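You operate a simulated robot arm through the tools that you are given. There is no shell and no other tool.

You run a simulated robot arm. Do the job below in one go: nothing can be reset, and whatever is moved stays where it is left.

Task
Flare a grommet of the size on the card with one stroke of the press.
Fine: depth dial at that size, press slide in for the stroke; leave the grommet in the die, slide in. Where these are worked on the way, their far stop is far enough and under half their travel is too little: press slide.

The check looks at the end state, three seconds after you hand in, the way a careful person would. Anything else that was tipped, shoved, dropped, spilled or broken makes it a failure.

Robot
A 6-joint arm with a two-finger parallel gripper, fixed in place. Base frame: the origin is at the foot of the arm, x ahead of it, y to its left, z up; the work surface is at about z = 0. Units: mm, degrees, N and s.
With the tool pointing down near the work surface it reaches from about 180 to 460 mm from the base axis. Its first joint turns from -70.0 to 70.0 degrees. Payload 1.9 kg.
Tool frame: the origin (TCP) lies between the finger pads and is the grasp point; the fingertips stand 23 mm ahead of it; z points along the fingers, y is the line along which they close. Largest opening 94 mm; finger width 38, thickness 10; the body of the gripper, 54 by 96 mm, starts 39 mm behind the TCP.
Orientation is told as [roll, pitch, yaw] about the base's x, y, z axes, in that order, counted from this pose: with the fingers straight down and closing along the base's y, the tool's x points along the base's -x, its y along +y and its z along -z.

Tools
- The arm moves only by the tool play_rows. Its argument "plan" is a list of rows, each a list of 6 numbers: the shift along the base's x, y, z in units of 100 mm (1.0 is 100 mm), then the turn, a rotation vector about the base's x, y, z in units of 120 degrees (1.0 is 120 degrees). In form: [[dx, dy, dz, ax, ay, az], ...]. A call has 1 to 20 rows; each row is the pose to reach, as a shift and turn from the pose commanded when the call began. "gripper" is the gripper command, from -1 (shut) to 1 (fully open), values between in proportion, set as the call begins (left out, the last holds). A call with a number of a shift or a turn outside -1 to 1 is refused whole. Rows are played at 5 a second. More than 50 mm and 8.6 degrees between two rows, or a gripper value outside its range, and nothing of the call is played. A pose out of reach is approached as far as the arm can. The call stops where the force on the tool passes 90 N (or 10 N more than at its start, if that is more) or the arm is blocked; 0.2 s more then pass. The fingers move at their own pace (about 108 mm/s each) and stop on an object; they squeeze with about 42 N. The grip force told is the motor's: it shows also when the fingers shut on nothing. Time passes only in rows, and 0.2 s behind the last, so rows that repeat a pose let the fingers close. The reply holds the time, the measured pose of the TCP, the force on the tool along the base axes, the opening and the grip force, in the units named above and with some noise, with the torque about the TCP (base axes, N m) and any sound that the robot's microphone picked up, and new pictures: "views" is both (left out), scene, wrist or none.
- Cameras (640 x 400 px; columns grow to the right, rows downward): "scene" is fixed at [53.6, 294.4, 442.6]; the picture's right is [-0.86, -0.51, 0.00], its down [-0.19, 0.32, -0.93] and it looks along [0.47, -0.80, -0.37] (base axes); focal length 263 px, centre (320, 200). "wrist" rides on the gripper at [87, 16, -74] in the tool frame; the picture's right is [-0.18, 0.98, 0.00], its down [-0.58, -0.11, -0.81] and it looks along [-0.79, -0.15, 0.59] (tool axes); focal length 243 px, centre (320, 200). There is no depth. A picture from a camera that has moved, and an enlarged one, comes with that camera's place and axes in the base frame and with its lens. The place of the scene camera against the robot may be out by one fixed shift of up to 12 mm in any direction.
- close_up(camera, box): a new picture of the part [left, top, right, bottom] of that camera's present view, enlarged. No time passes.
- finish_job(): hands the job in; it is judged then, once.

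Places have to be worked out from the pictures, the camera data and where the tool is seen. Open the gripper and draw the arm clear of the work before you hand the job in, unless the task says otherwise.

The tools are called after "Emit:" as a command line: name --pt "numbers of a row" for each row, then --argument value for the rest, lists and objects as JSON in quotes. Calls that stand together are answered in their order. play_rows: Moves the arm, as the interface text tells. Its arguments: {"type":"object","properties":{"plan":{"type":"array","items":{"type":"array","items":{"type":"number"}}},"gripper":{"type":"number"},"views":{"type":"string","enum":["both","scene","wrist","none"]}},"required":["plan"]} The other tools are called the same way: close_up (camera, box) takes an enlarged picture of a part of a camera's view; finish_job () hands the job in.

At the start:

```text
time_s: 0.0
tool_pos: [225.2, -159.8, 389.1]
ee_rot: [0.1, 0.0, -0.1]
wrist_force: [-0.1, 0.8, -0.8]
torque: [0.01, 0.03, -0.02]
gripper_width: 94.0
gripper_force: 0.0
```

scene: 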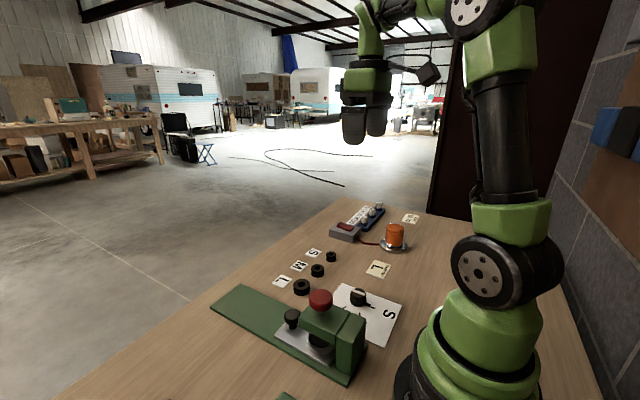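
wrist: 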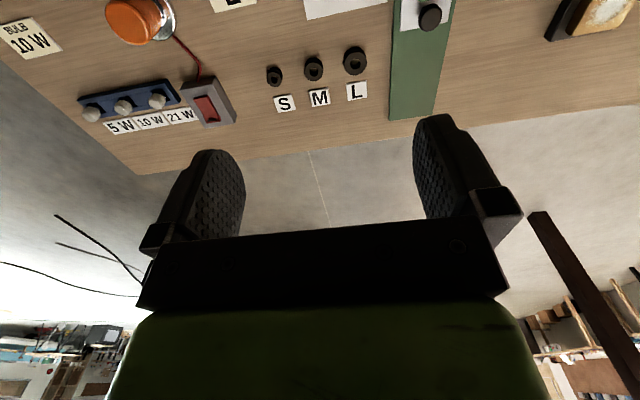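

The scene shows a green press with a red-topped plunger and a black slide knob, a dial on a white plate, three grommets S/M/L and a card. I take enlarged views first to read the card and the dial.

Emit:
close_up --camera "scene" --box '[200, 240, 420, 400]'

Emit:
close_up --camera "scene" --box '[320, 200, 430, 280]'

Emit:
close_up --camera "wrist" --box '[180, 0, 500, 150]'

```text
2.50 times, centred on (310, 320) of scene
camera zoom: at [53.6, 294.4, 442.6], right [-0.86, -0.51, 0.0], down [-0.19, 0.32, -0.93], along [0.47, -0.8, -0.37], focal length 658 px, centre (345, -100)
```

zoom: 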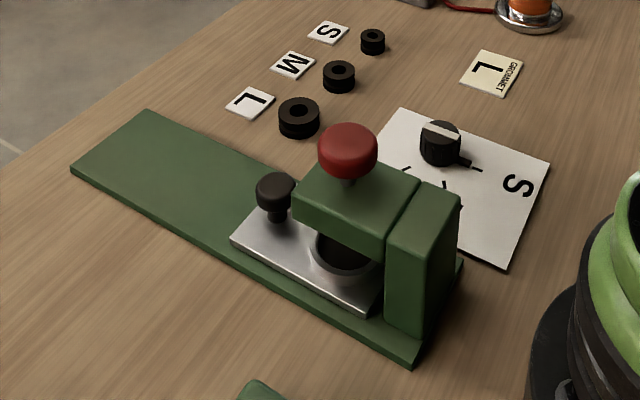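

```text
5.00 times, centred on (375, 240) of scene
camera zoom: at [53.6, 294.4, 442.6], right [-0.86, -0.51, 0.0], down [-0.19, 0.32, -0.93], along [0.47, -0.8, -0.37], focal length 1316 px, centre (45, 0)
```

zoom: 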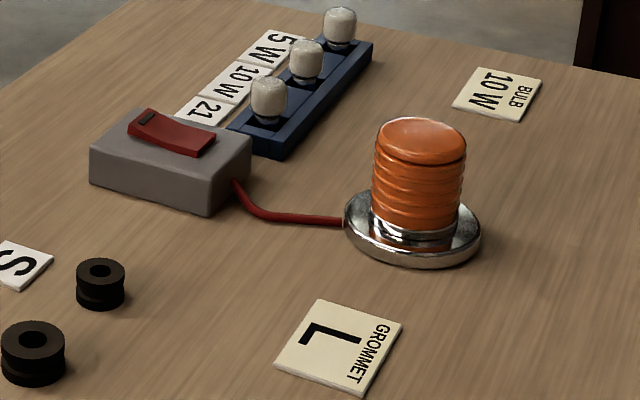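

```text
2.00 times, centred on (340, 75) of wrist
camera zoom: at [139.1, -144.5, 463.7], right [0.19, 0.98, 0.0], down [0.58, -0.11, 0.81], along [0.79, -0.15, -0.59], focal length 485 px, centre (280, 450)
```

zoom: 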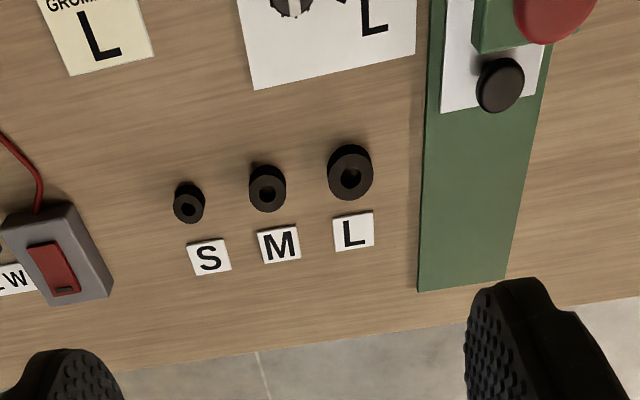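

The card reads GROMMET L. I zoom in on the dial and press to see the dial marks, pointer and die.

Emit:
close_up --camera "scene" --box '[325, 275, 415, 350]'

Emit:
close_up --camera "scene" --box '[260, 275, 380, 385]'

Emit:
close_up --camera "wrist" --box '[280, 0, 480, 125]'

```text
5.33 times, centred on (370, 312) of scene
camera zoom: at [53.6, 294.4, 442.6], right [-0.86, -0.51, 0.0], down [-0.19, 0.32, -0.93], along [0.47, -0.8, -0.37], focal length 1404 px, centre (53, -400)
```

zoom: 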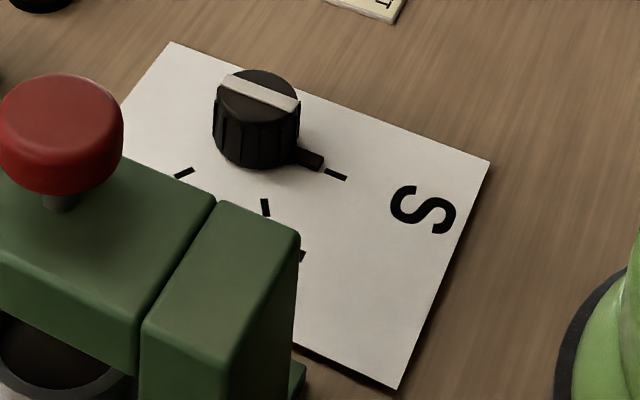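

```text
3.64 times, centred on (320, 330) of scene
camera zoom: at [53.6, 294.4, 442.6], right [-0.86, -0.51, 0.0], down [-0.19, 0.32, -0.93], along [0.47, -0.8, -0.37], focal length 957 px, centre (320, -273)
```

zoom: 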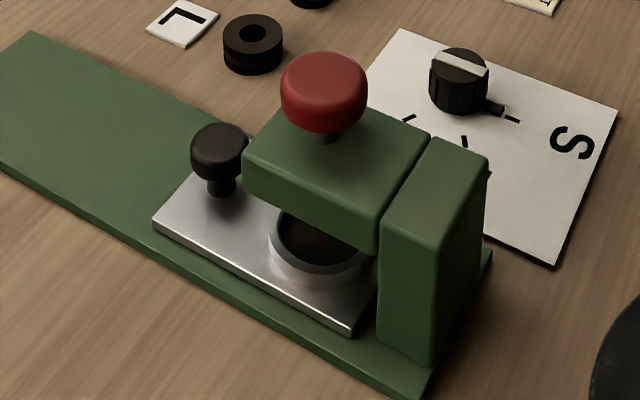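

```text
3.20 times, centred on (380, 62) of wrist
camera zoom: at [139.1, -144.5, 463.7], right [0.19, 0.98, 0.0], down [0.58, -0.11, 0.81], along [0.79, -0.15, -0.59], focal length 776 px, centre (128, 640)
```

zoom: 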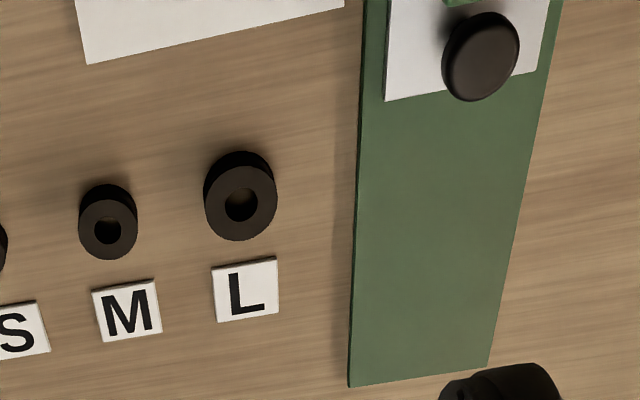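

Dial pointer is at S (towards the robot), M and L ticks lie clockwise seen from above; the L grommet is near (347, -120) and the slide knob near (293, -13). I pitch the tool to look more steeply down on the dial and press.

Emit:
play_rows --pt "0 0.2 0 0 0.0625 0" --pt "0 0.4 0 0 0.125 0" --pt "0 0.6 0 0 0.1875 0" --pt "0 0.8 0 0 0.25 0" --pt "0 0.8 0 0 0.25 0" --gripper 1 --views "both"

```text
time_s: 0.9
tool_pos: [226.3, -95.3, 388.4]
ee_rot: [-1.5, 25.6, 0.0]
wrist_force: [72.4, -27.0, -171.7]
torque: [-2.05, 0.58, -0.95]
gripper_width: 94.2
gripper_force: 0.1
out of reach, approached as far as the arm can: row 4
stopped in row 4: the force on the tool passed its limit at 456 N (the readings are from after the stop); the commanded pose is now the measured one
camera wrist: at [180.4, -77.8, 492.6], right [0.15, 0.98, -0.1], down [0.87, -0.09, 0.48], along [0.46, -0.16, -0.87], focal length 243 px, centre (320, 200)
```

scene: 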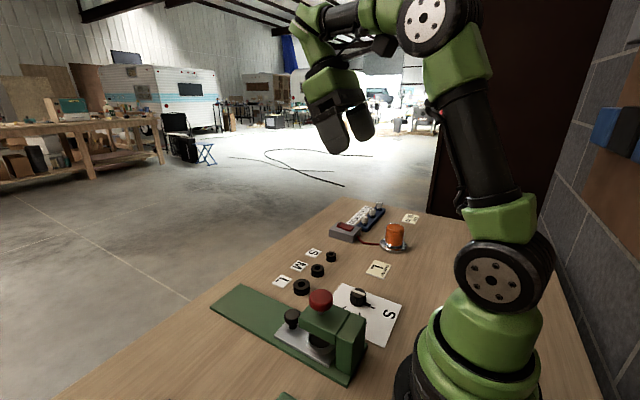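
wrist: 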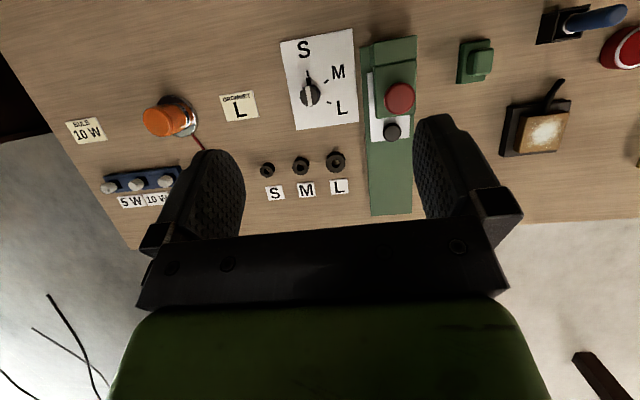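

The arm ran into its own limit at that tilt but the view is good. I zoom in on the dial and press from here before backing off.

Emit:
close_up --camera "wrist" --box '[260, 20, 440, 130]'

Emit:
close_up --camera "wrist" --box '[240, 110, 440, 230]'

Emit:
close_up --camera "wrist" --box '[440, 0, 640, 170]'

```text
3.56 times, centred on (350, 75) of wrist
camera zoom: at [180.4, -77.8, 492.6], right [0.15, 0.98, -0.1], down [0.87, -0.09, 0.48], along [0.46, -0.16, -0.87], focal length 863 px, centre (213, 644)
```

zoom: 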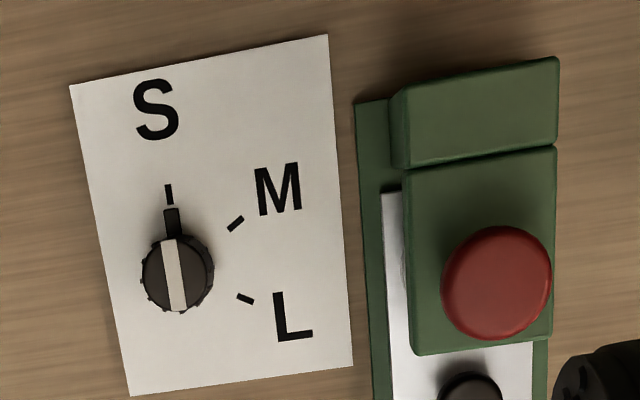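

```text
3.20 times, centred on (340, 170) of wrist
camera zoom: at [180.4, -77.8, 492.6], right [0.15, 0.98, -0.1], down [0.87, -0.09, 0.48], along [0.46, -0.16, -0.87], focal length 776 px, centre (256, 296)
```

zoom: 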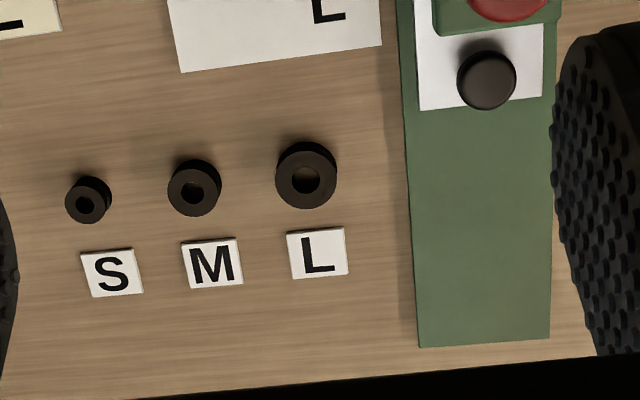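

```text
2.35 times, centred on (540, 85) of wrist
camera zoom: at [180.4, -77.8, 492.6], right [0.15, 0.98, -0.1], down [0.87, -0.09, 0.48], along [0.46, -0.16, -0.87], focal length 571 px, centre (-198, 471)
```

zoom: 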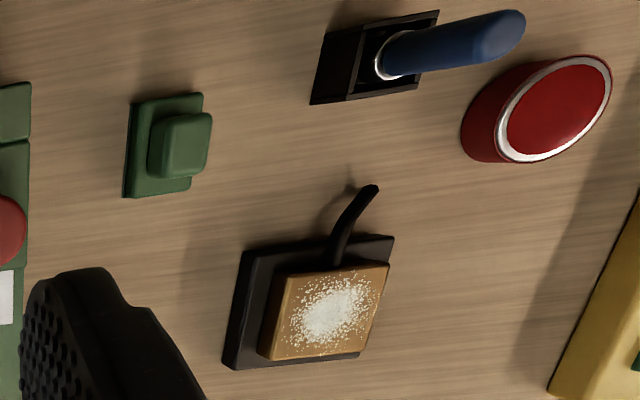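

Combining both views, I put the dial axis at about (216, -149), knob top z≈29, ticks S/M/L at 180°/120°/60°; red knob (230, -10), top z≈118; slide knob (295, -10), top z≈44; L grommet (349, -120), top z≈16. I now back the tilt off to straight down.

Emit:
play_rows --pt "0.1 0 -0.1 0.003 -0.053 0" --pt "0.1 0 -0.2 0.006 -0.107 0" --pt "0.1 0 -0.3 0.009 -0.16 0" --pt "0.1 0 -0.4 0.0125 -0.213 0" --pt "0.1 0 -0.4 0.0125 -0.213 0" --views "none"

```text
time_s: 2.1
tool_pos: [236.2, -93.9, 348.0]
ee_rot: [0.4, 0.0, 0.3]
wrist_force: [-0.1, 0.0, -0.4]
torque: [-0.01, 0.01, 0.02]
gripper_width: 93.9
gripper_force: 0.0
```

The force is gone and the tool is straight. I now move towards above the dial while turning the wrist to yaw +60°.

Emit:
play_rows --pt "-0.025 -0.07 -0.1 0 0 0.062" --pt "-0.05 -0.14 -0.2 0 0 0.124" --pt "-0.075 -0.21 -0.3 0 0 0.186" --pt "-0.1 -0.28 -0.45 0 0 0.248" --pt "-0.125 -0.35 -0.6 0 0 0.31" --pt "-0.15 -0.42 -0.75 0 0 0.372" --pt "-0.175 -0.49 -0.9 0 0 0.434" --pt "-0.202 -0.551 -1.0 0 0 0.4975" --pt "-0.202 -0.551 -1.0 0 0 0.4975" --views "both"

```text
time_s: 4.1
tool_pos: [215.6, -149.1, 247.5]
ee_rot: [0.2, 0.1, 60.1]
wrist_force: [-0.2, 0.0, -0.6]
torque: [-0.02, 0.02, 0.02]
gripper_width: 93.9
gripper_force: 0.1
camera wrist: at [159.5, -217.0, 323.1], right [-0.76, 0.65, 0.01], down [0.39, 0.45, 0.8], along [0.52, 0.61, -0.59], focal length 243 px, centre (320, 200)
```

scene: 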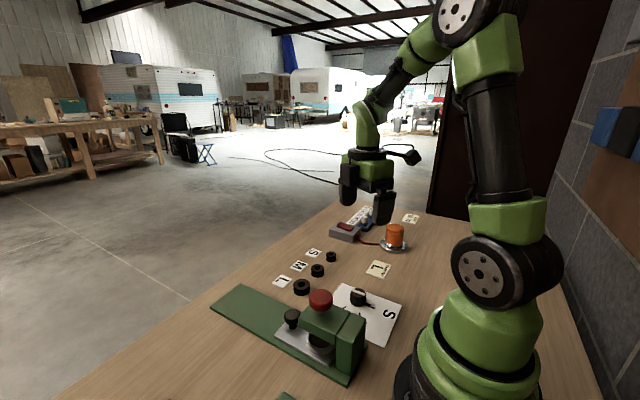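
wrist: 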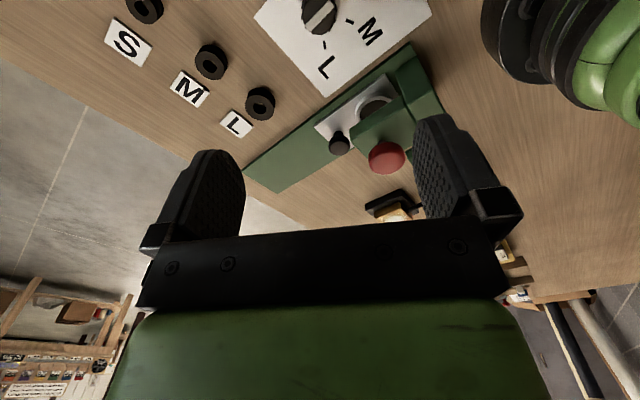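

The wrist turned freely to +60°. I zoom on the press and dial from here to refine positions.

Emit:
close_up --camera "wrist" --box '[240, 0, 460, 200]'

```text
2.00 times, centred on (350, 100) of wrist
camera zoom: at [159.5, -217.0, 323.1], right [-0.76, 0.65, 0.01], down [0.39, 0.45, 0.8], along [0.52, 0.61, -0.59], focal length 485 px, centre (260, 400)
```

zoom: 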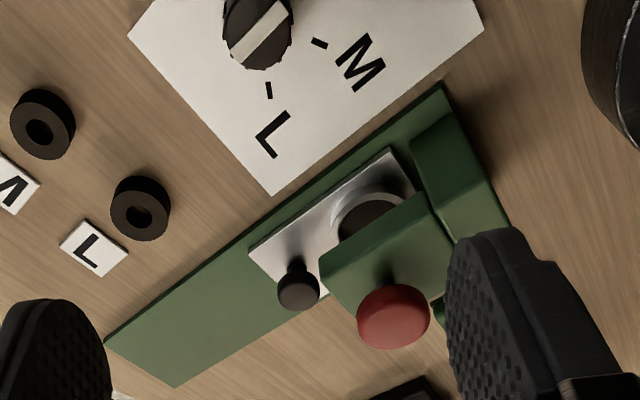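

The dial axis checks out at about (215.5, -149.7). I descend over it in two stages with the fingers wide open.

Emit:
play_rows --pt "0 0 -0.3 0 0 0" --pt "0 0 -0.6 0 0 0" --pt "0 -0.006 -1.0 0 0 0" --views "none"

Emit:
play_rows --pt "0 0 -0.3 0 0 0" --pt "0 0 -0.6 0 0 0" --pt "0 0 -0.8 0 0 0" --pt "0 0 -0.9 0 0 0" --pt "0 0 -1.0 0 0 0" --views "both"

```text
time_s: 4.9
tool_pos: [214.9, -149.3, 148.1]
ee_rot: [0.2, 0.1, 60.0]
wrist_force: [0.3, -0.7, 0.8]
torque: [0.02, 0.01, 0.01]
gripper_width: 93.9
gripper_force: 0.1
```

```text
time_s: 6.1
tool_pos: [215.7, -148.7, 47.4]
ee_rot: [0.2, 0.1, 60.0]
wrist_force: [0.4, -0.4, -0.5]
torque: [-0.02, 0.0, -0.01]
gripper_width: 94.0
gripper_force: 0.1
camera wrist: at [159.2, -217.1, 122.4], right [-0.76, 0.65, 0.0], down [0.39, 0.45, 0.8], along [0.52, 0.61, -0.59], focal length 243 px, centre (320, 200)
```

scene: 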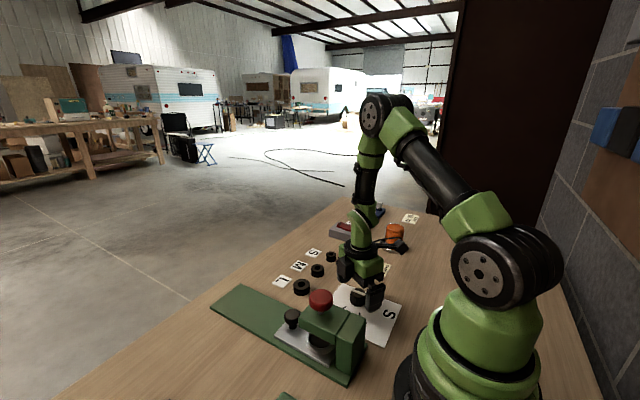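
wrist: 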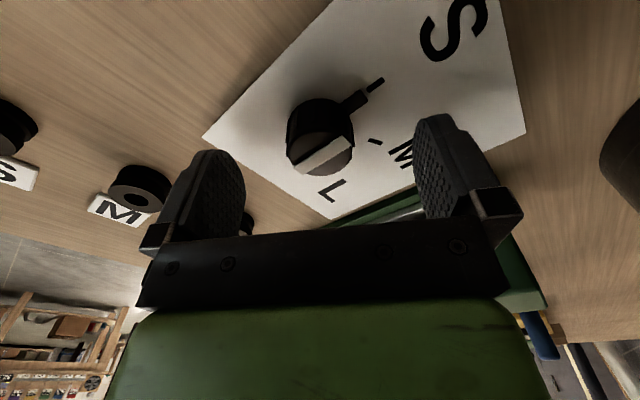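

The knob top shows at (215.1, -149.7), right under the TCP. I lower to z≈37 so the fingertips stay above the pointer, then close on the knob.

Emit:
play_rows --pt "0 -0.005 -0.06 0 0 0" --pt "-0.003 -0.009 -0.105 0 0 0" --pt "-0.003 -0.009 -0.105 0 0 0" --views "none"

Emit:
play_rows --pt "0 0 0 0 0 0" --pt "0 0 0 0 0 0" --pt "0 0 0 0 0 0" --pt "0 0 0 0 0 0" --gripper -1 --views "both"

```text
time_s: 6.9
tool_pos: [215.1, -151.6, 36.5]
ee_rot: [0.3, 0.1, 60.0]
wrist_force: [-0.7, -0.5, 0.4]
torque: [-0.02, 0.01, 0.01]
gripper_width: 93.7
gripper_force: 0.0
```

```text
time_s: 7.9
tool_pos: [214.5, -150.6, 37.0]
ee_rot: [0.5, 0.1, 60.0]
wrist_force: [-3.3, 0.9, 0.3]
torque: [-0.01, 0.06, -0.02]
gripper_width: 34.3
gripper_force: 45.3
camera wrist: at [158.6, -218.2, 112.7], right [-0.76, 0.65, 0.01], down [0.39, 0.45, 0.8], along [0.52, 0.61, -0.59], focal length 243 px, centre (320, 200)
```

scene: 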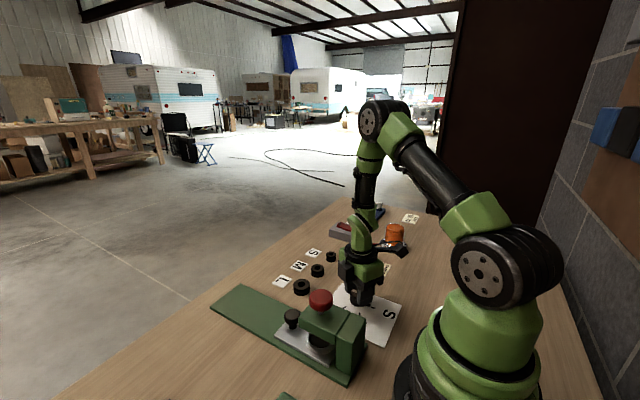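
wrist: 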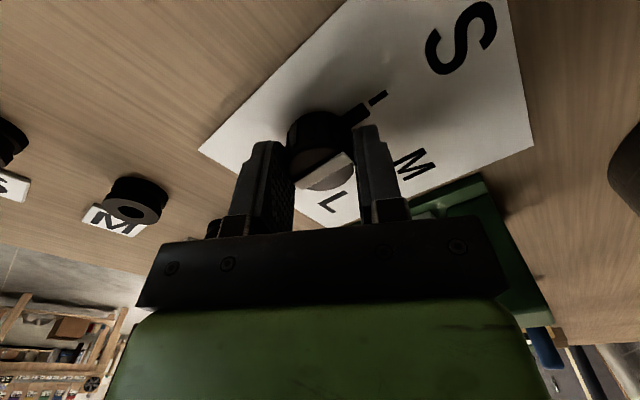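

The knob is gripped (34 mm) with small side load. I turn clockwise by 60° first and check.

Emit:
play_rows --pt "0 0 0 0 0 -0.0625" --pt "0 0 0 0 0 -0.125" --pt "0 0 0 0 0 -0.1875" --pt "0 0 0 0 0 -0.25" --pt "0 0 0 0 0 -0.3125" --pt "0 0 0 0 0 -0.375" --pt "0 0 0 0 0 -0.4375" --pt "0 0 0 0 0 -0.5" --pt "0 0 0 0 0 -0.5" --views "both"

```text
time_s: 9.9
tool_pos: [214.1, -150.7, 38.2]
ee_rot: [0.4, 0.2, -0.1]
wrist_force: [-15.2, 2.1, -0.1]
torque: [0.05, 0.44, -0.03]
gripper_width: 34.0
gripper_force: 44.5
camera wrist: at [129.0, -135.2, 112.9], right [0.19, 0.98, 0.01], down [0.58, -0.12, 0.8], along [0.79, -0.15, -0.6], focal length 243 px, centre (320, 200)
```

scene: 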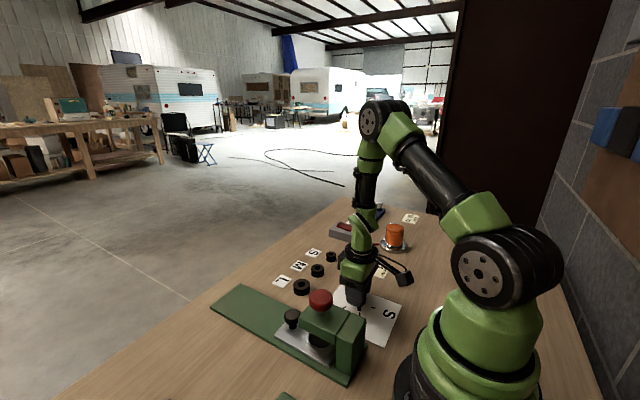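
wrist: 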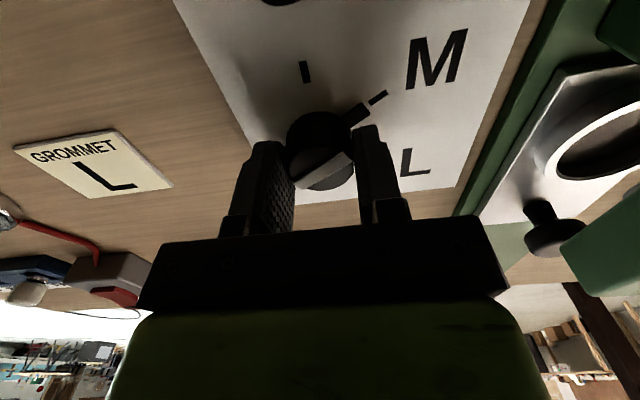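

The pointer moved with the grip and now sits at M. I continue another 60° clockwise to L, easing 1 mm in -x to relieve the 15 N side load.

Emit:
play_rows --pt "-0.01 0 0 0 0 -0.0625" --pt "-0.01 0 0 0 0 -0.125" --pt "-0.01 0 0 0 0 -0.1875" --pt "-0.01 0 0 0 0 -0.25" --pt "-0.01 0 0 0 0 -0.3125" --pt "-0.01 0 0 0 0 -0.375" --pt "-0.01 0 0 0 0 -0.4375" --pt "-0.01 0 0 0 0 -0.5" --pt "-0.01 0 0 0 0 -0.5" --views "both"

```text
time_s: 11.9
tool_pos: [215.1, -150.2, 37.7]
ee_rot: [0.4, 0.0, -59.9]
wrist_force: [30.8, 42.1, -16.4]
torque: [1.03, -0.66, -0.01]
gripper_width: 34.2
gripper_force: 44.6
camera wrist: at [185.4, -68.2, 112.8], right [0.94, 0.33, 0.01], down [0.19, -0.56, 0.8], along [0.27, -0.76, -0.59], focal length 243 px, centre (320, 200)
```

scene: 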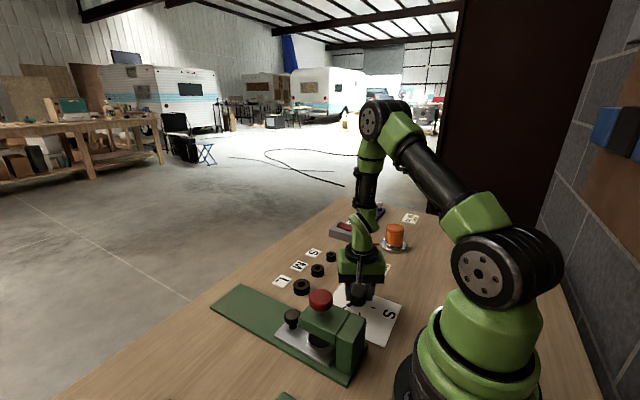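
wrist: 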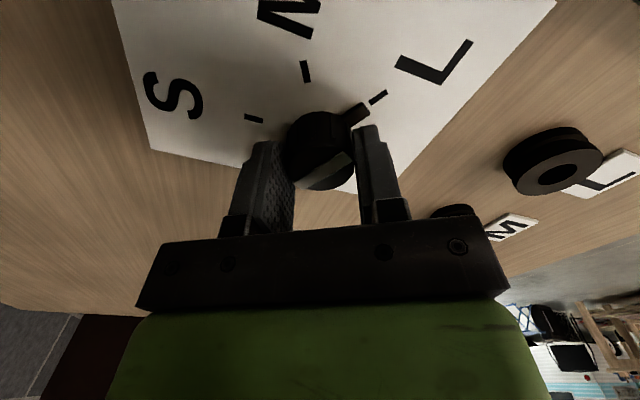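

The pointer is at the L tick, but there's a side load of ~52 N. I check the alignment close up and ease the tool a little to relieve the load before opening.

Emit:
close_up --camera "wrist" --box '[220, 40, 480, 210]'

Emit:
play_rows --pt "0.005 0.01 0 0 0 0" --pt "0.01 0.015 0 0 0 0" --views "none"

```text
2.35 times, centred on (350, 125) of wrist
camera zoom: at [185.4, -68.2, 112.8], right [0.94, 0.33, 0.01], down [0.19, -0.56, 0.8], along [0.27, -0.76, -0.59], focal length 571 px, centre (249, 376)
```

zoom: 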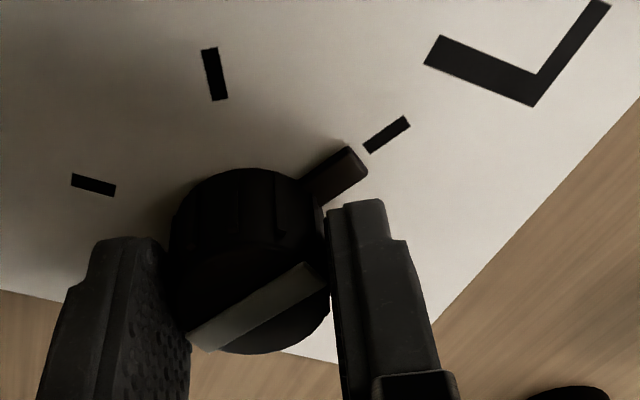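

```text
time_s: 12.5
tool_pos: [214.5, -149.6, 38.0]
ee_rot: [0.2, 0.2, -60.1]
wrist_force: [-5.0, -8.1, -15.6]
torque: [-0.19, 0.02, -0.03]
gripper_width: 33.9
gripper_force: 45.0
```

The side load is nearly gone and the pointer lines up with the L tick. I open the fingers and look.

Emit:
play_rows --pt "0 0 0 0 0 0" --pt "0 0 0 0 0 0" --pt "0 0 0 0 0 0" --gripper 0.7 --views "wrist"

Emit:
play_rows --pt "0 0 0.2 0 0 0" --pt "0 0 0.5 0 0 0" --pt "0 0 0.8 0 0 0" --pt "0 0 1.0 0 0 0" --views "wrist"

```text
time_s: 13.3
tool_pos: [215.5, -148.5, 37.9]
ee_rot: [0.3, 0.1, -60.0]
wrist_force: [-0.2, -0.1, 0.8]
torque: [0.0, 0.02, 0.04]
gripper_width: 80.1
gripper_force: 0.1
camera wrist: at [186.1, -67.2, 112.9], right [0.94, 0.33, 0.01], down [0.19, -0.56, 0.8], along [0.27, -0.76, -0.59], focal length 243 px, centre (320, 200)
```

wrist: 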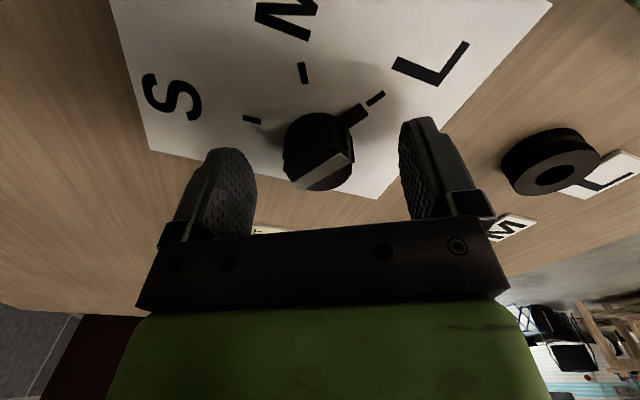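

```text
time_s: 14.3
tool_pos: [214.4, -147.9, 138.0]
ee_rot: [0.3, 0.3, -59.9]
wrist_force: [0.1, 0.3, -0.5]
torque: [0.03, 0.01, 0.02]
gripper_width: 79.7
gripper_force: 0.0
camera wrist: at [185.9, -66.3, 213.1], right [0.94, 0.33, 0.0], down [0.19, -0.56, 0.8], along [0.27, -0.76, -0.59], focal length 243 px, centre (320, 200)
```

wrist: 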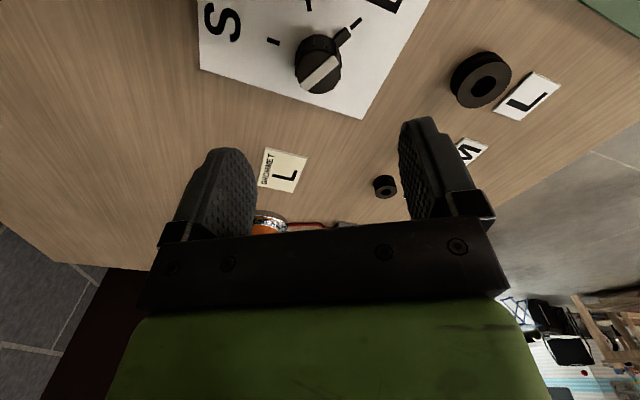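

The dial pointer is cleanly at L. Now I rise, turn the yaw back to 0 and move towards the front of the press for a look at the slide.

Emit:
play_rows --pt "0 0 0.2 0 0 0.0625" --pt "0.05 0 0.4 0 0 0.125" --pt "0.15 0.1 0.6 0 0 0.1875" --pt "0.3 0.2 0.8 0 0 0.25" --pt "0.45 0.35 0.9 0 0 0.3125" --pt "0.6 0.5 0.9 0 0 0.375" --pt "0.75 0.65 0.9 0 0 0.4375" --pt "0.9 0.8 0.9 0 0 0.5" --pt "1.0 1.0 0.9 0 0 0.5" --pt "1.0 1.0 0.9 0 0 0.5" --gripper 1 --views "wrist"

Emit:
play_rows --pt "0.05 0.1 0 0 0.0625 0" --pt "0.1 0.2 0 0 0.125 0" --pt "0.15 0.3 0 0 0.1875 0" --pt "0.2 0.38 0 0 0.25 0" --pt "0.2 0.38 0 0 0.25 0" --views "both"

```text
time_s: 16.5
tool_pos: [314.9, -47.3, 227.5]
ee_rot: [0.3, 0.1, 0.1]
wrist_force: [-0.3, 0.6, 0.0]
torque: [0.02, -0.01, 0.01]
gripper_width: 94.0
gripper_force: 0.0
camera wrist: at [229.9, -33.1, 302.8], right [0.18, 0.98, 0.01], down [0.58, -0.11, 0.8], along [0.79, -0.14, -0.59], focal length 243 px, centre (320, 200)
```

wrist: 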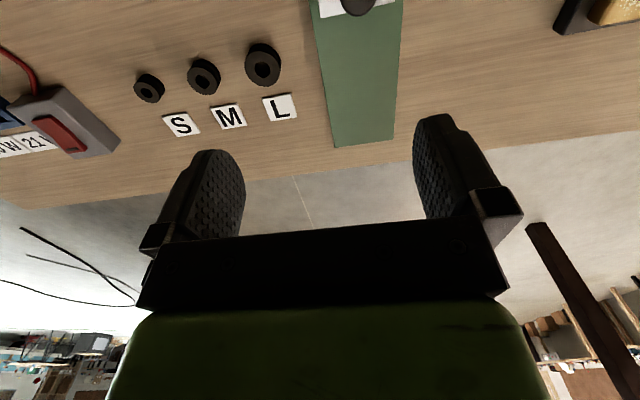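

```text
time_s: 17.7
tool_pos: [334.2, -11.1, 226.4]
ee_rot: [0.3, 30.2, 0.1]
wrist_force: [-0.3, 0.4, -0.3]
torque: [-0.03, 0.0, 0.0]
gripper_width: 94.1
gripper_force: 0.0
camera wrist: at [298.4, 4.4, 335.6], right [0.16, 0.98, -0.09], down [0.91, -0.11, 0.4], along [0.39, -0.14, -0.91], focal length 243 px, centre (320, 200)
```

scene: 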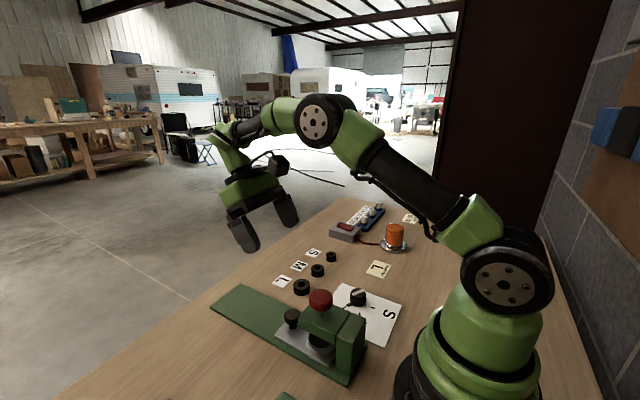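
wrist: 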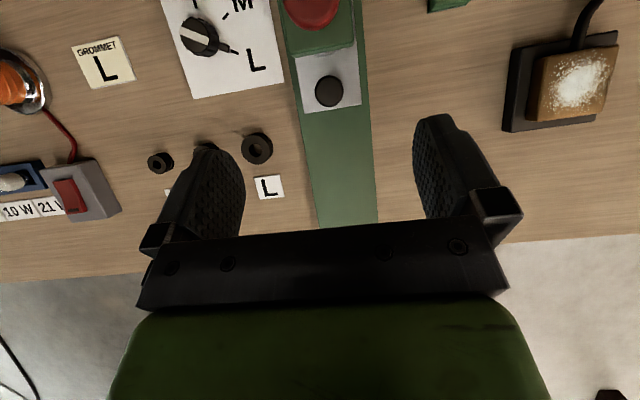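

Pitch 30° is reachable here and the slide knob is in view. I zoom in to refine its position and the slide plate's.

Emit:
close_up --camera "wrist" --box '[250, 0, 410, 120]'

Emit:
close_up --camera "wrist" --box '[160, 0, 300, 90]'

Emit:
close_up --camera "scene" --box '[260, 275, 380, 385]'

```text
3.33 times, centred on (330, 60) of wrist
camera zoom: at [298.4, 4.4, 335.6], right [0.16, 0.98, -0.09], down [0.91, -0.11, 0.4], along [0.39, -0.14, -0.91], focal length 809 px, centre (287, 667)
```

zoom: 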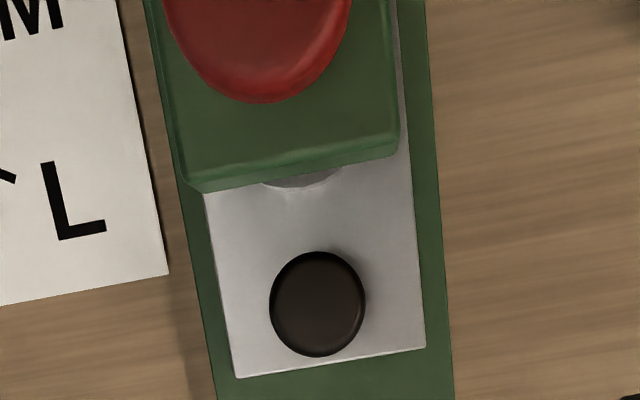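

```text
4.44 times, centred on (230, 45) of wrist
camera zoom: at [298.4, 4.4, 335.6], right [0.16, 0.98, -0.09], down [0.91, -0.11, 0.4], along [0.39, -0.14, -0.91], focal length 1078 px, centre (720, 889)
```

zoom: 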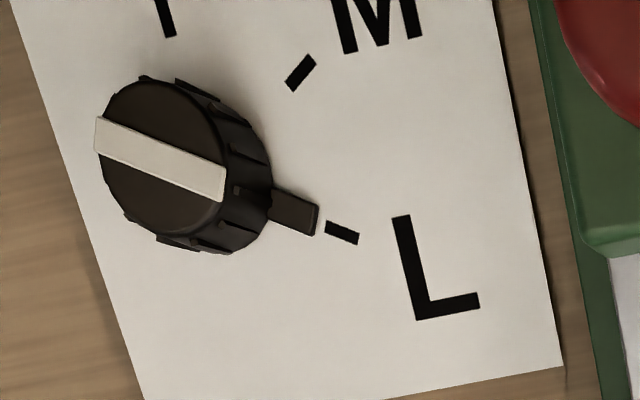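

```text
3.64 times, centred on (320, 330) of scene
camera zoom: at [53.6, 294.4, 442.6], right [-0.86, -0.51, 0.0], down [-0.19, 0.32, -0.93], along [0.47, -0.8, -0.37], focal length 957 px, centre (320, -273)
```

zoom: 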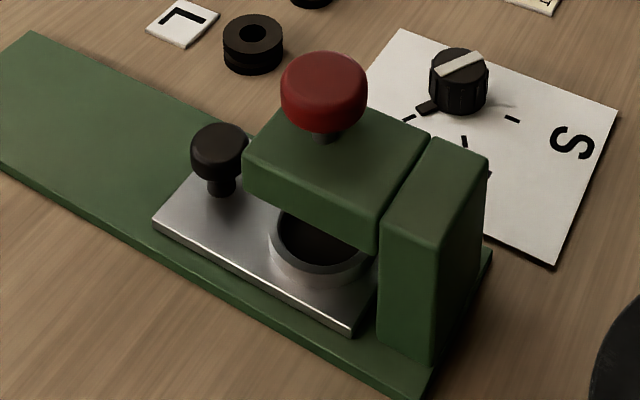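

The dial is confirmed at L. The slide knob is at (295, -10), cap about 31 mm wide, plate top z≈11; I descend at pitch 30° with TCP heading for (300, -10, 45).

Emit:
play_rows --pt "-0.1 0.01 -0.3 0 0 0" --pt "-0.2 0.01 -0.6 0 0 0" --pt "-0.34 0.01 -1.0 0 0 0" --views "none"

Emit:
play_rows --pt "0 0 -0.2 0 0 0" --pt "0 0 -0.4 0 0 0" --pt "0 0 -0.55 0 0 0" --pt "0 0 -0.55 0 0 0" --views "both"

```text
time_s: 18.5
tool_pos: [301.1, -9.4, 128.1]
ee_rot: [0.4, 30.2, 0.0]
wrist_force: [0.8, 0.0, -0.2]
torque: [0.02, 0.0, 0.01]
gripper_width: 93.8
gripper_force: 0.1
```

```text
time_s: 19.5
tool_pos: [301.8, -8.9, 71.9]
ee_rot: [0.4, 30.1, -0.1]
wrist_force: [0.1, -0.7, 0.1]
torque: [0.0, 0.0, 0.02]
gripper_width: 93.7
gripper_force: 0.0
camera wrist: at [264.6, 5.1, 180.5], right [0.16, 0.98, -0.09], down [0.91, -0.11, 0.41], along [0.39, -0.14, -0.91], focal length 243 px, centre (320, 200)
```

scene: 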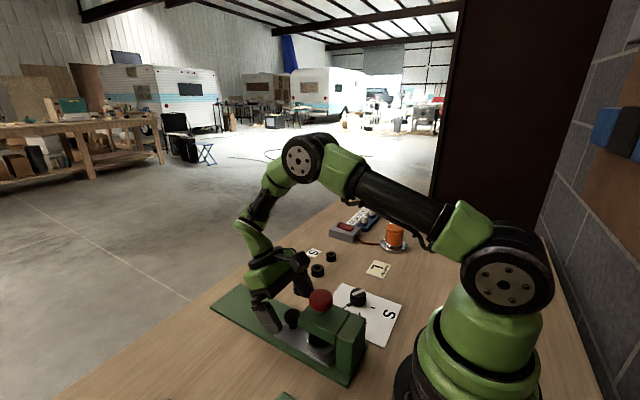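
wrist: 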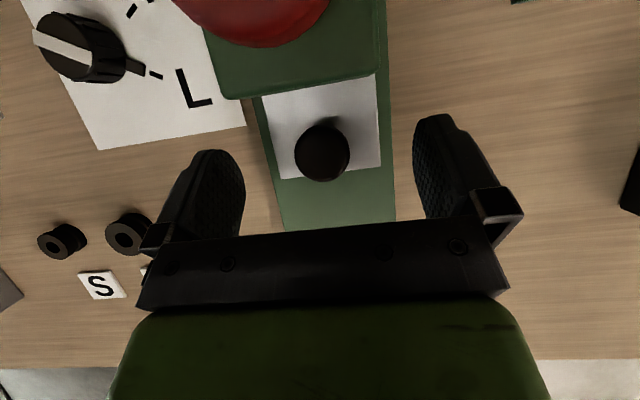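

The knob is centred between the fingers at y≈-10. I lower to z≈45 and close on it.

Emit:
play_rows --pt "0 -0.005 -0.1 0 0 0" --pt "-0.01 -0.01 -0.2 0 0 0" --pt "-0.015 -0.01 -0.27 0 0 0" --pt "-0.015 -0.01 -0.27 0 0 0" --views "scene"

Emit:
play_rows --pt "0 0 0 0 0 0" --pt "0 0 0 0 0 0" --pt "0 0 0 0 0 0" --pt "0 0 0 0 0 0" --gripper -1 --views "both"

```text
time_s: 20.5
tool_pos: [300.9, -10.4, 46.7]
ee_rot: [0.4, 30.2, 0.0]
wrist_force: [-0.9, 0.3, -0.8]
torque: [0.01, -0.01, 0.0]
gripper_width: 94.1
gripper_force: 0.0
```

scene: 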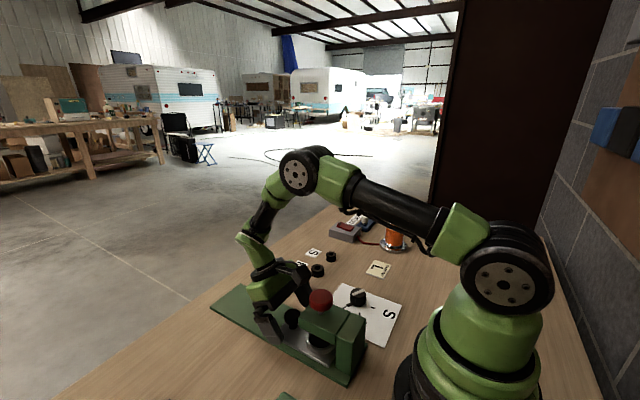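

```text
time_s: 21.5
tool_pos: [300.1, -10.6, 46.8]
ee_rot: [0.3, 30.1, 0.0]
wrist_force: [1.7, 11.2, -5.4]
torque: [-0.34, -0.12, -0.06]
gripper_width: 31.7
gripper_force: 44.8
camera wrist: at [263.0, 4.7, 154.3], right [0.16, 0.98, -0.09], down [0.91, -0.11, 0.4], along [0.39, -0.14, -0.91], focal length 243 px, centre (320, 200)
```

scene: 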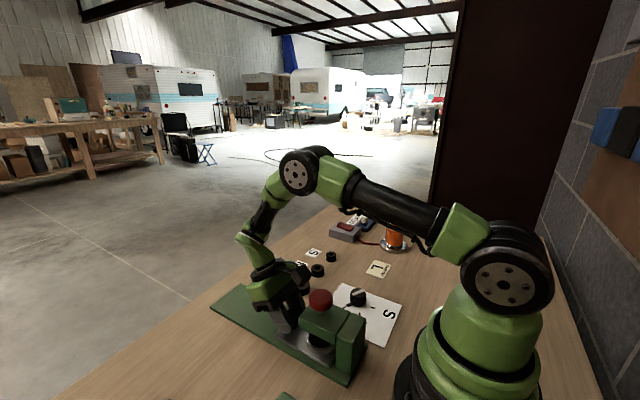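
wrist: 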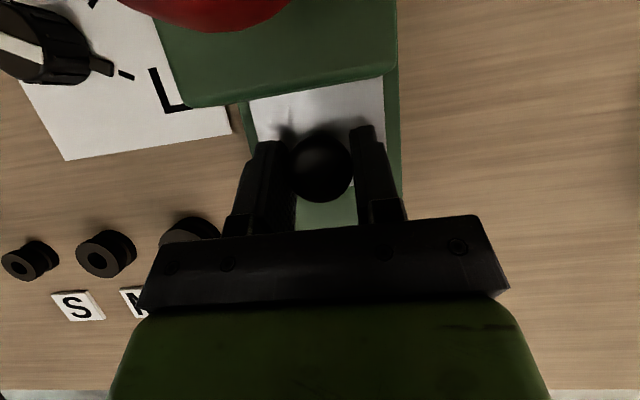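

The knob is gripped (31.7 mm). I pull the slide out along +x, first 30 mm, watching the force.

Emit:
play_rows --pt "0.05 0.007 0 0 0 0" --pt "0.1 0.007 0 0 0 0" --pt "0.15 0.007 0 0 0 0" --pt "0.2 0.007 0 0 0 0" --pt "0.25 0.007 0 0 0 0" --pt "0.3 0.007 0 0 0 0" --views "both"

```text
time_s: 22.9
tool_pos: [329.9, -10.1, 45.8]
ee_rot: [0.3, 30.1, 0.0]
wrist_force: [-0.9, -3.2, 21.0]
torque: [-0.32, 0.68, -0.18]
gripper_width: 31.4
gripper_force: 45.1
camera wrist: at [293.1, 4.8, 154.2], right [0.16, 0.98, -0.09], down [0.91, -0.11, 0.41], along [0.39, -0.15, -0.91], focal length 243 px, centre (320, 200)
```

scene: 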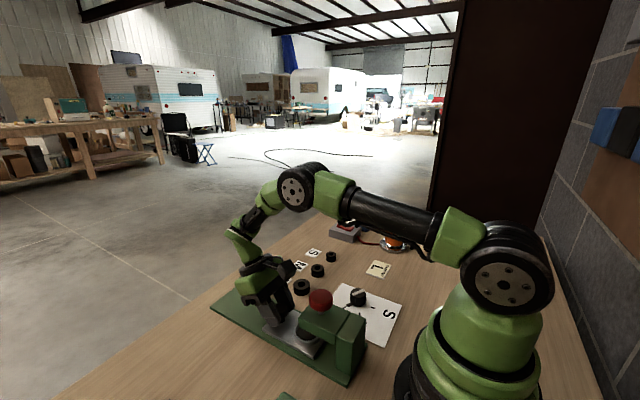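
wrist: 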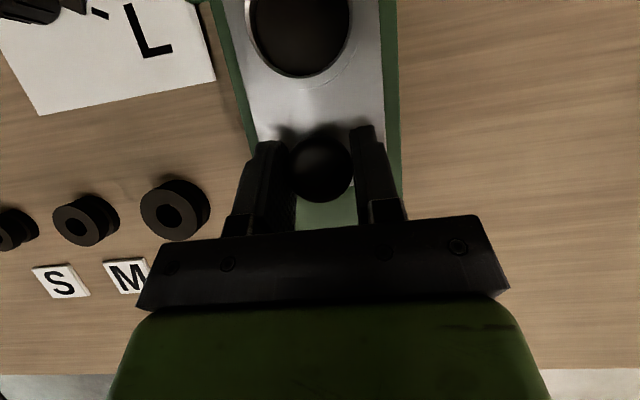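

The slide follows easily. I keep pulling another 40 mm, easing 1 mm up to relieve the vertical load.

Emit:
play_rows --pt "0.06 0 0.01 0 0 0" --pt "0.12 0 0.01 0 0 0" --pt "0.18 0 0.01 0 0 0" --pt "0.24 0 0.01 0 0 0" --pt "0.3 0 0.01 0 0 0" --pt "0.35 0 0.01 0 0 0" --pt "0.4 0 0.01 0 0 0" --views "both"

```text
time_s: 24.5
tool_pos: [369.1, -10.4, 45.9]
ee_rot: [0.4, 30.2, 0.1]
wrist_force: [-0.7, 4.1, -18.7]
torque: [-0.37, 0.24, 0.1]
gripper_width: 32.0
gripper_force: 45.1
camera wrist: at [332.6, 4.7, 154.4], right [0.16, 0.98, -0.09], down [0.91, -0.11, 0.4], along [0.39, -0.14, -0.91], focal length 243 px, centre (320, 200)
```

scene: 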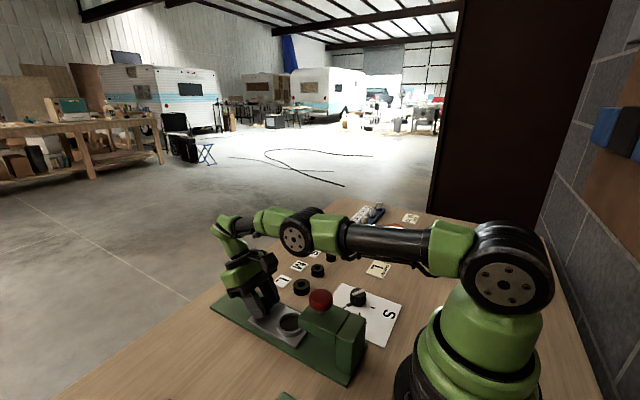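
wrist: 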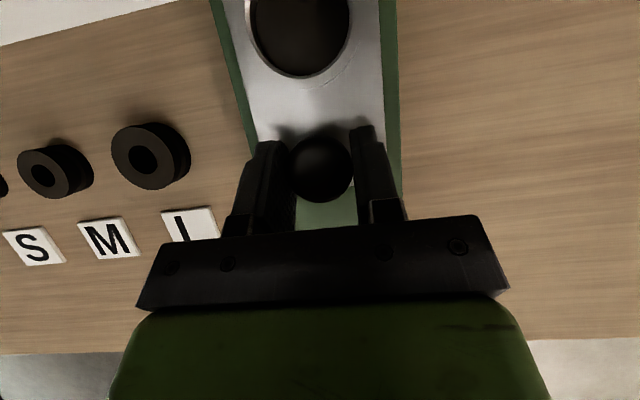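

69 mm pulled and still free. I continue in small steps towards the far stop.

Emit:
play_rows --pt "0.04 0 -0.005 0 0 0" --pt "0.08 0 -0.005 0 0 0" --pt "0.12 0 -0.005 0 0 0" --pt "0.16 0 -0.005 0 0 0" --pt "0.2 0 -0.005 0 0 0" --views "none"

```text
time_s: 25.7
tool_pos: [368.0, -9.9, 45.3]
ee_rot: [0.4, 30.3, 0.0]
wrist_force: [-2.0, 4.4, -28.1]
torque: [-0.19, 0.63, -0.15]
gripper_width: 31.8
gripper_force: 45.0
out of reach, approached as far as the arm can: row 1, 2, 3, 4, 5
```

At pitch 30° the arm runs out of reach here; the slide isn't at its stop yet. I open, swing the tool to straight down astride the knob, and re-grip.

Emit:
play_rows --pt "0 0 0 0 0 0" --pt "0 0 0 0 0 0" --pt "0 0 0 0 0 0" --gripper 0.5 --views "none"

Emit:
play_rows --pt "-0.02 0 0.01 0 -0.0625 0" --pt "-0.03 0 0.01 0 -0.125 0" --pt "-0.04 0 0 0 -0.1875 0" --pt "-0.04 0 0 0 -0.25 0" --pt "-0.04 0 -0.03 0 -0.25 0" --pt "-0.04 0 -0.05 0 -0.25 0" --views "both"

```text
time_s: 26.5
tool_pos: [369.6, -9.4, 46.7]
ee_rot: [0.4, 30.1, 0.0]
wrist_force: [0.4, 0.2, -0.8]
torque: [-0.01, 0.02, 0.03]
gripper_width: 70.5
gripper_force: 0.0
```

```text
time_s: 27.9
tool_pos: [365.6, -9.8, 41.5]
ee_rot: [0.4, 0.1, 0.0]
wrist_force: [-0.6, 0.3, 0.7]
torque: [0.01, 0.0, -0.01]
gripper_width: 70.4
gripper_force: 0.0
camera wrist: at [279.4, 4.7, 116.4], right [0.18, 0.98, 0.01], down [0.58, -0.11, 0.8], along [0.79, -0.14, -0.59], focal length 243 px, centre (320, 200)
```

scene: 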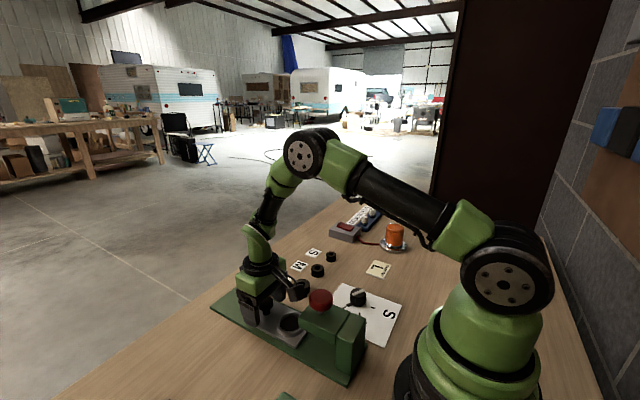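
wrist: 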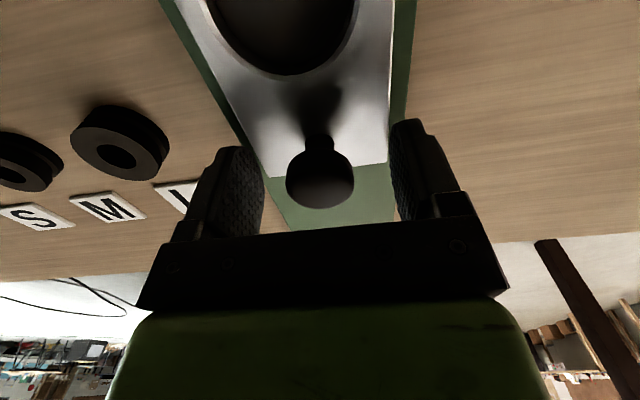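

The knob sits between the open fingers with the tool straight down. I close again and pull further in small steps.

Emit:
play_rows --pt "0 0 0 0 0 0" --pt "0 0 0 0 0 0" --pt "0 0 0 0 0 0" --pt "0 0 0 0 0 0" --gripper -1 --views "none"

Emit:
play_rows --pt "0.03 0 0 0 0 0" --pt "0.06 0 0 0 0 0" --pt "0.09 0 0 0 0 0" --pt "0.12 0 0 0 0 0" --pt "0.15 0 0 0 0 0" --views "both"

```text
time_s: 28.9
tool_pos: [365.4, -10.8, 41.2]
ee_rot: [0.2, 0.0, -0.1]
wrist_force: [0.1, 4.0, -0.3]
torque: [-0.29, -0.13, -0.1]
gripper_width: 31.7
gripper_force: 45.3
```

```text
time_s: 30.1
tool_pos: [380.3, -10.9, 40.4]
ee_rot: [0.3, 0.1, 0.0]
wrist_force: [-0.3, 3.2, -2.8]
torque: [-0.23, -0.49, 0.05]
gripper_width: 31.9
gripper_force: 44.8
camera wrist: at [294.4, 4.7, 116.5], right [0.18, 0.98, 0.01], down [0.58, -0.11, 0.8], along [0.79, -0.14, -0.59], focal length 243 px, centre (320, 200)
```

scene: 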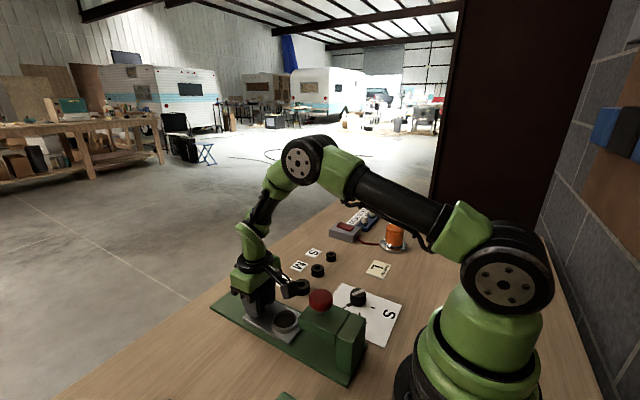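
wrist: 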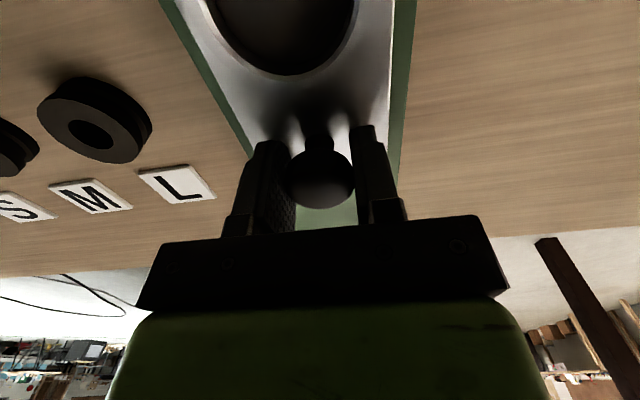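

Still no stop felt at about 85 mm of travel. I keep pulling in small steps and watch the x force.

Emit:
play_rows --pt "0.04 0 0 0 0 0" --pt "0.08 0 0 0 0 0" --pt "0.12 0 0 0 0 0" --pt "0.16 0 0 0 0 0" --pt "0.2 0 0 0 0 0" --views "none"

```text
time_s: 31.3
tool_pos: [401.6, -11.1, 41.1]
ee_rot: [0.3, 0.1, 0.0]
wrist_force: [-1.4, 7.7, 9.3]
torque: [-0.29, 1.18, 0.09]
gripper_width: 31.7
gripper_force: 45.4
```

About 105 mm out now, still moving freely. I continue another 20 mm and look.

Emit:
play_rows --pt "0.04 0 0 0 0 0" --pt "0.08 0 0 0 0 0" --pt "0.12 0 0 0 0 0" --pt "0.16 0 0 0 0 0" --pt "0.2 0 0 0 0 0" --views "both"

```text
time_s: 32.5
tool_pos: [417.4, -10.4, 39.5]
ee_rot: [0.4, 0.8, -0.1]
wrist_force: [-35.8, 5.7, 18.0]
torque: [-0.24, 0.21, 0.01]
gripper_width: 32.0
gripper_force: 45.2
camera wrist: at [332.8, 4.8, 115.8], right [0.19, 0.98, 0.0], down [0.59, -0.12, 0.8], along [0.78, -0.15, -0.6], focal length 243 px, centre (320, 200)
```

scene: 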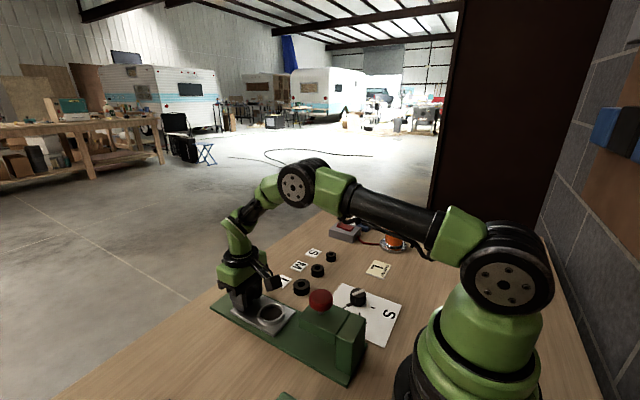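
wrist: 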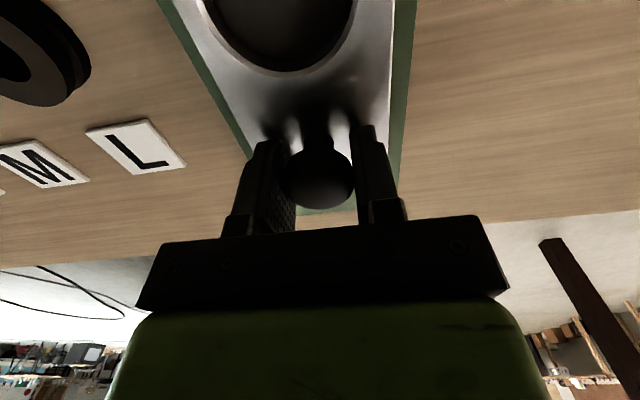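

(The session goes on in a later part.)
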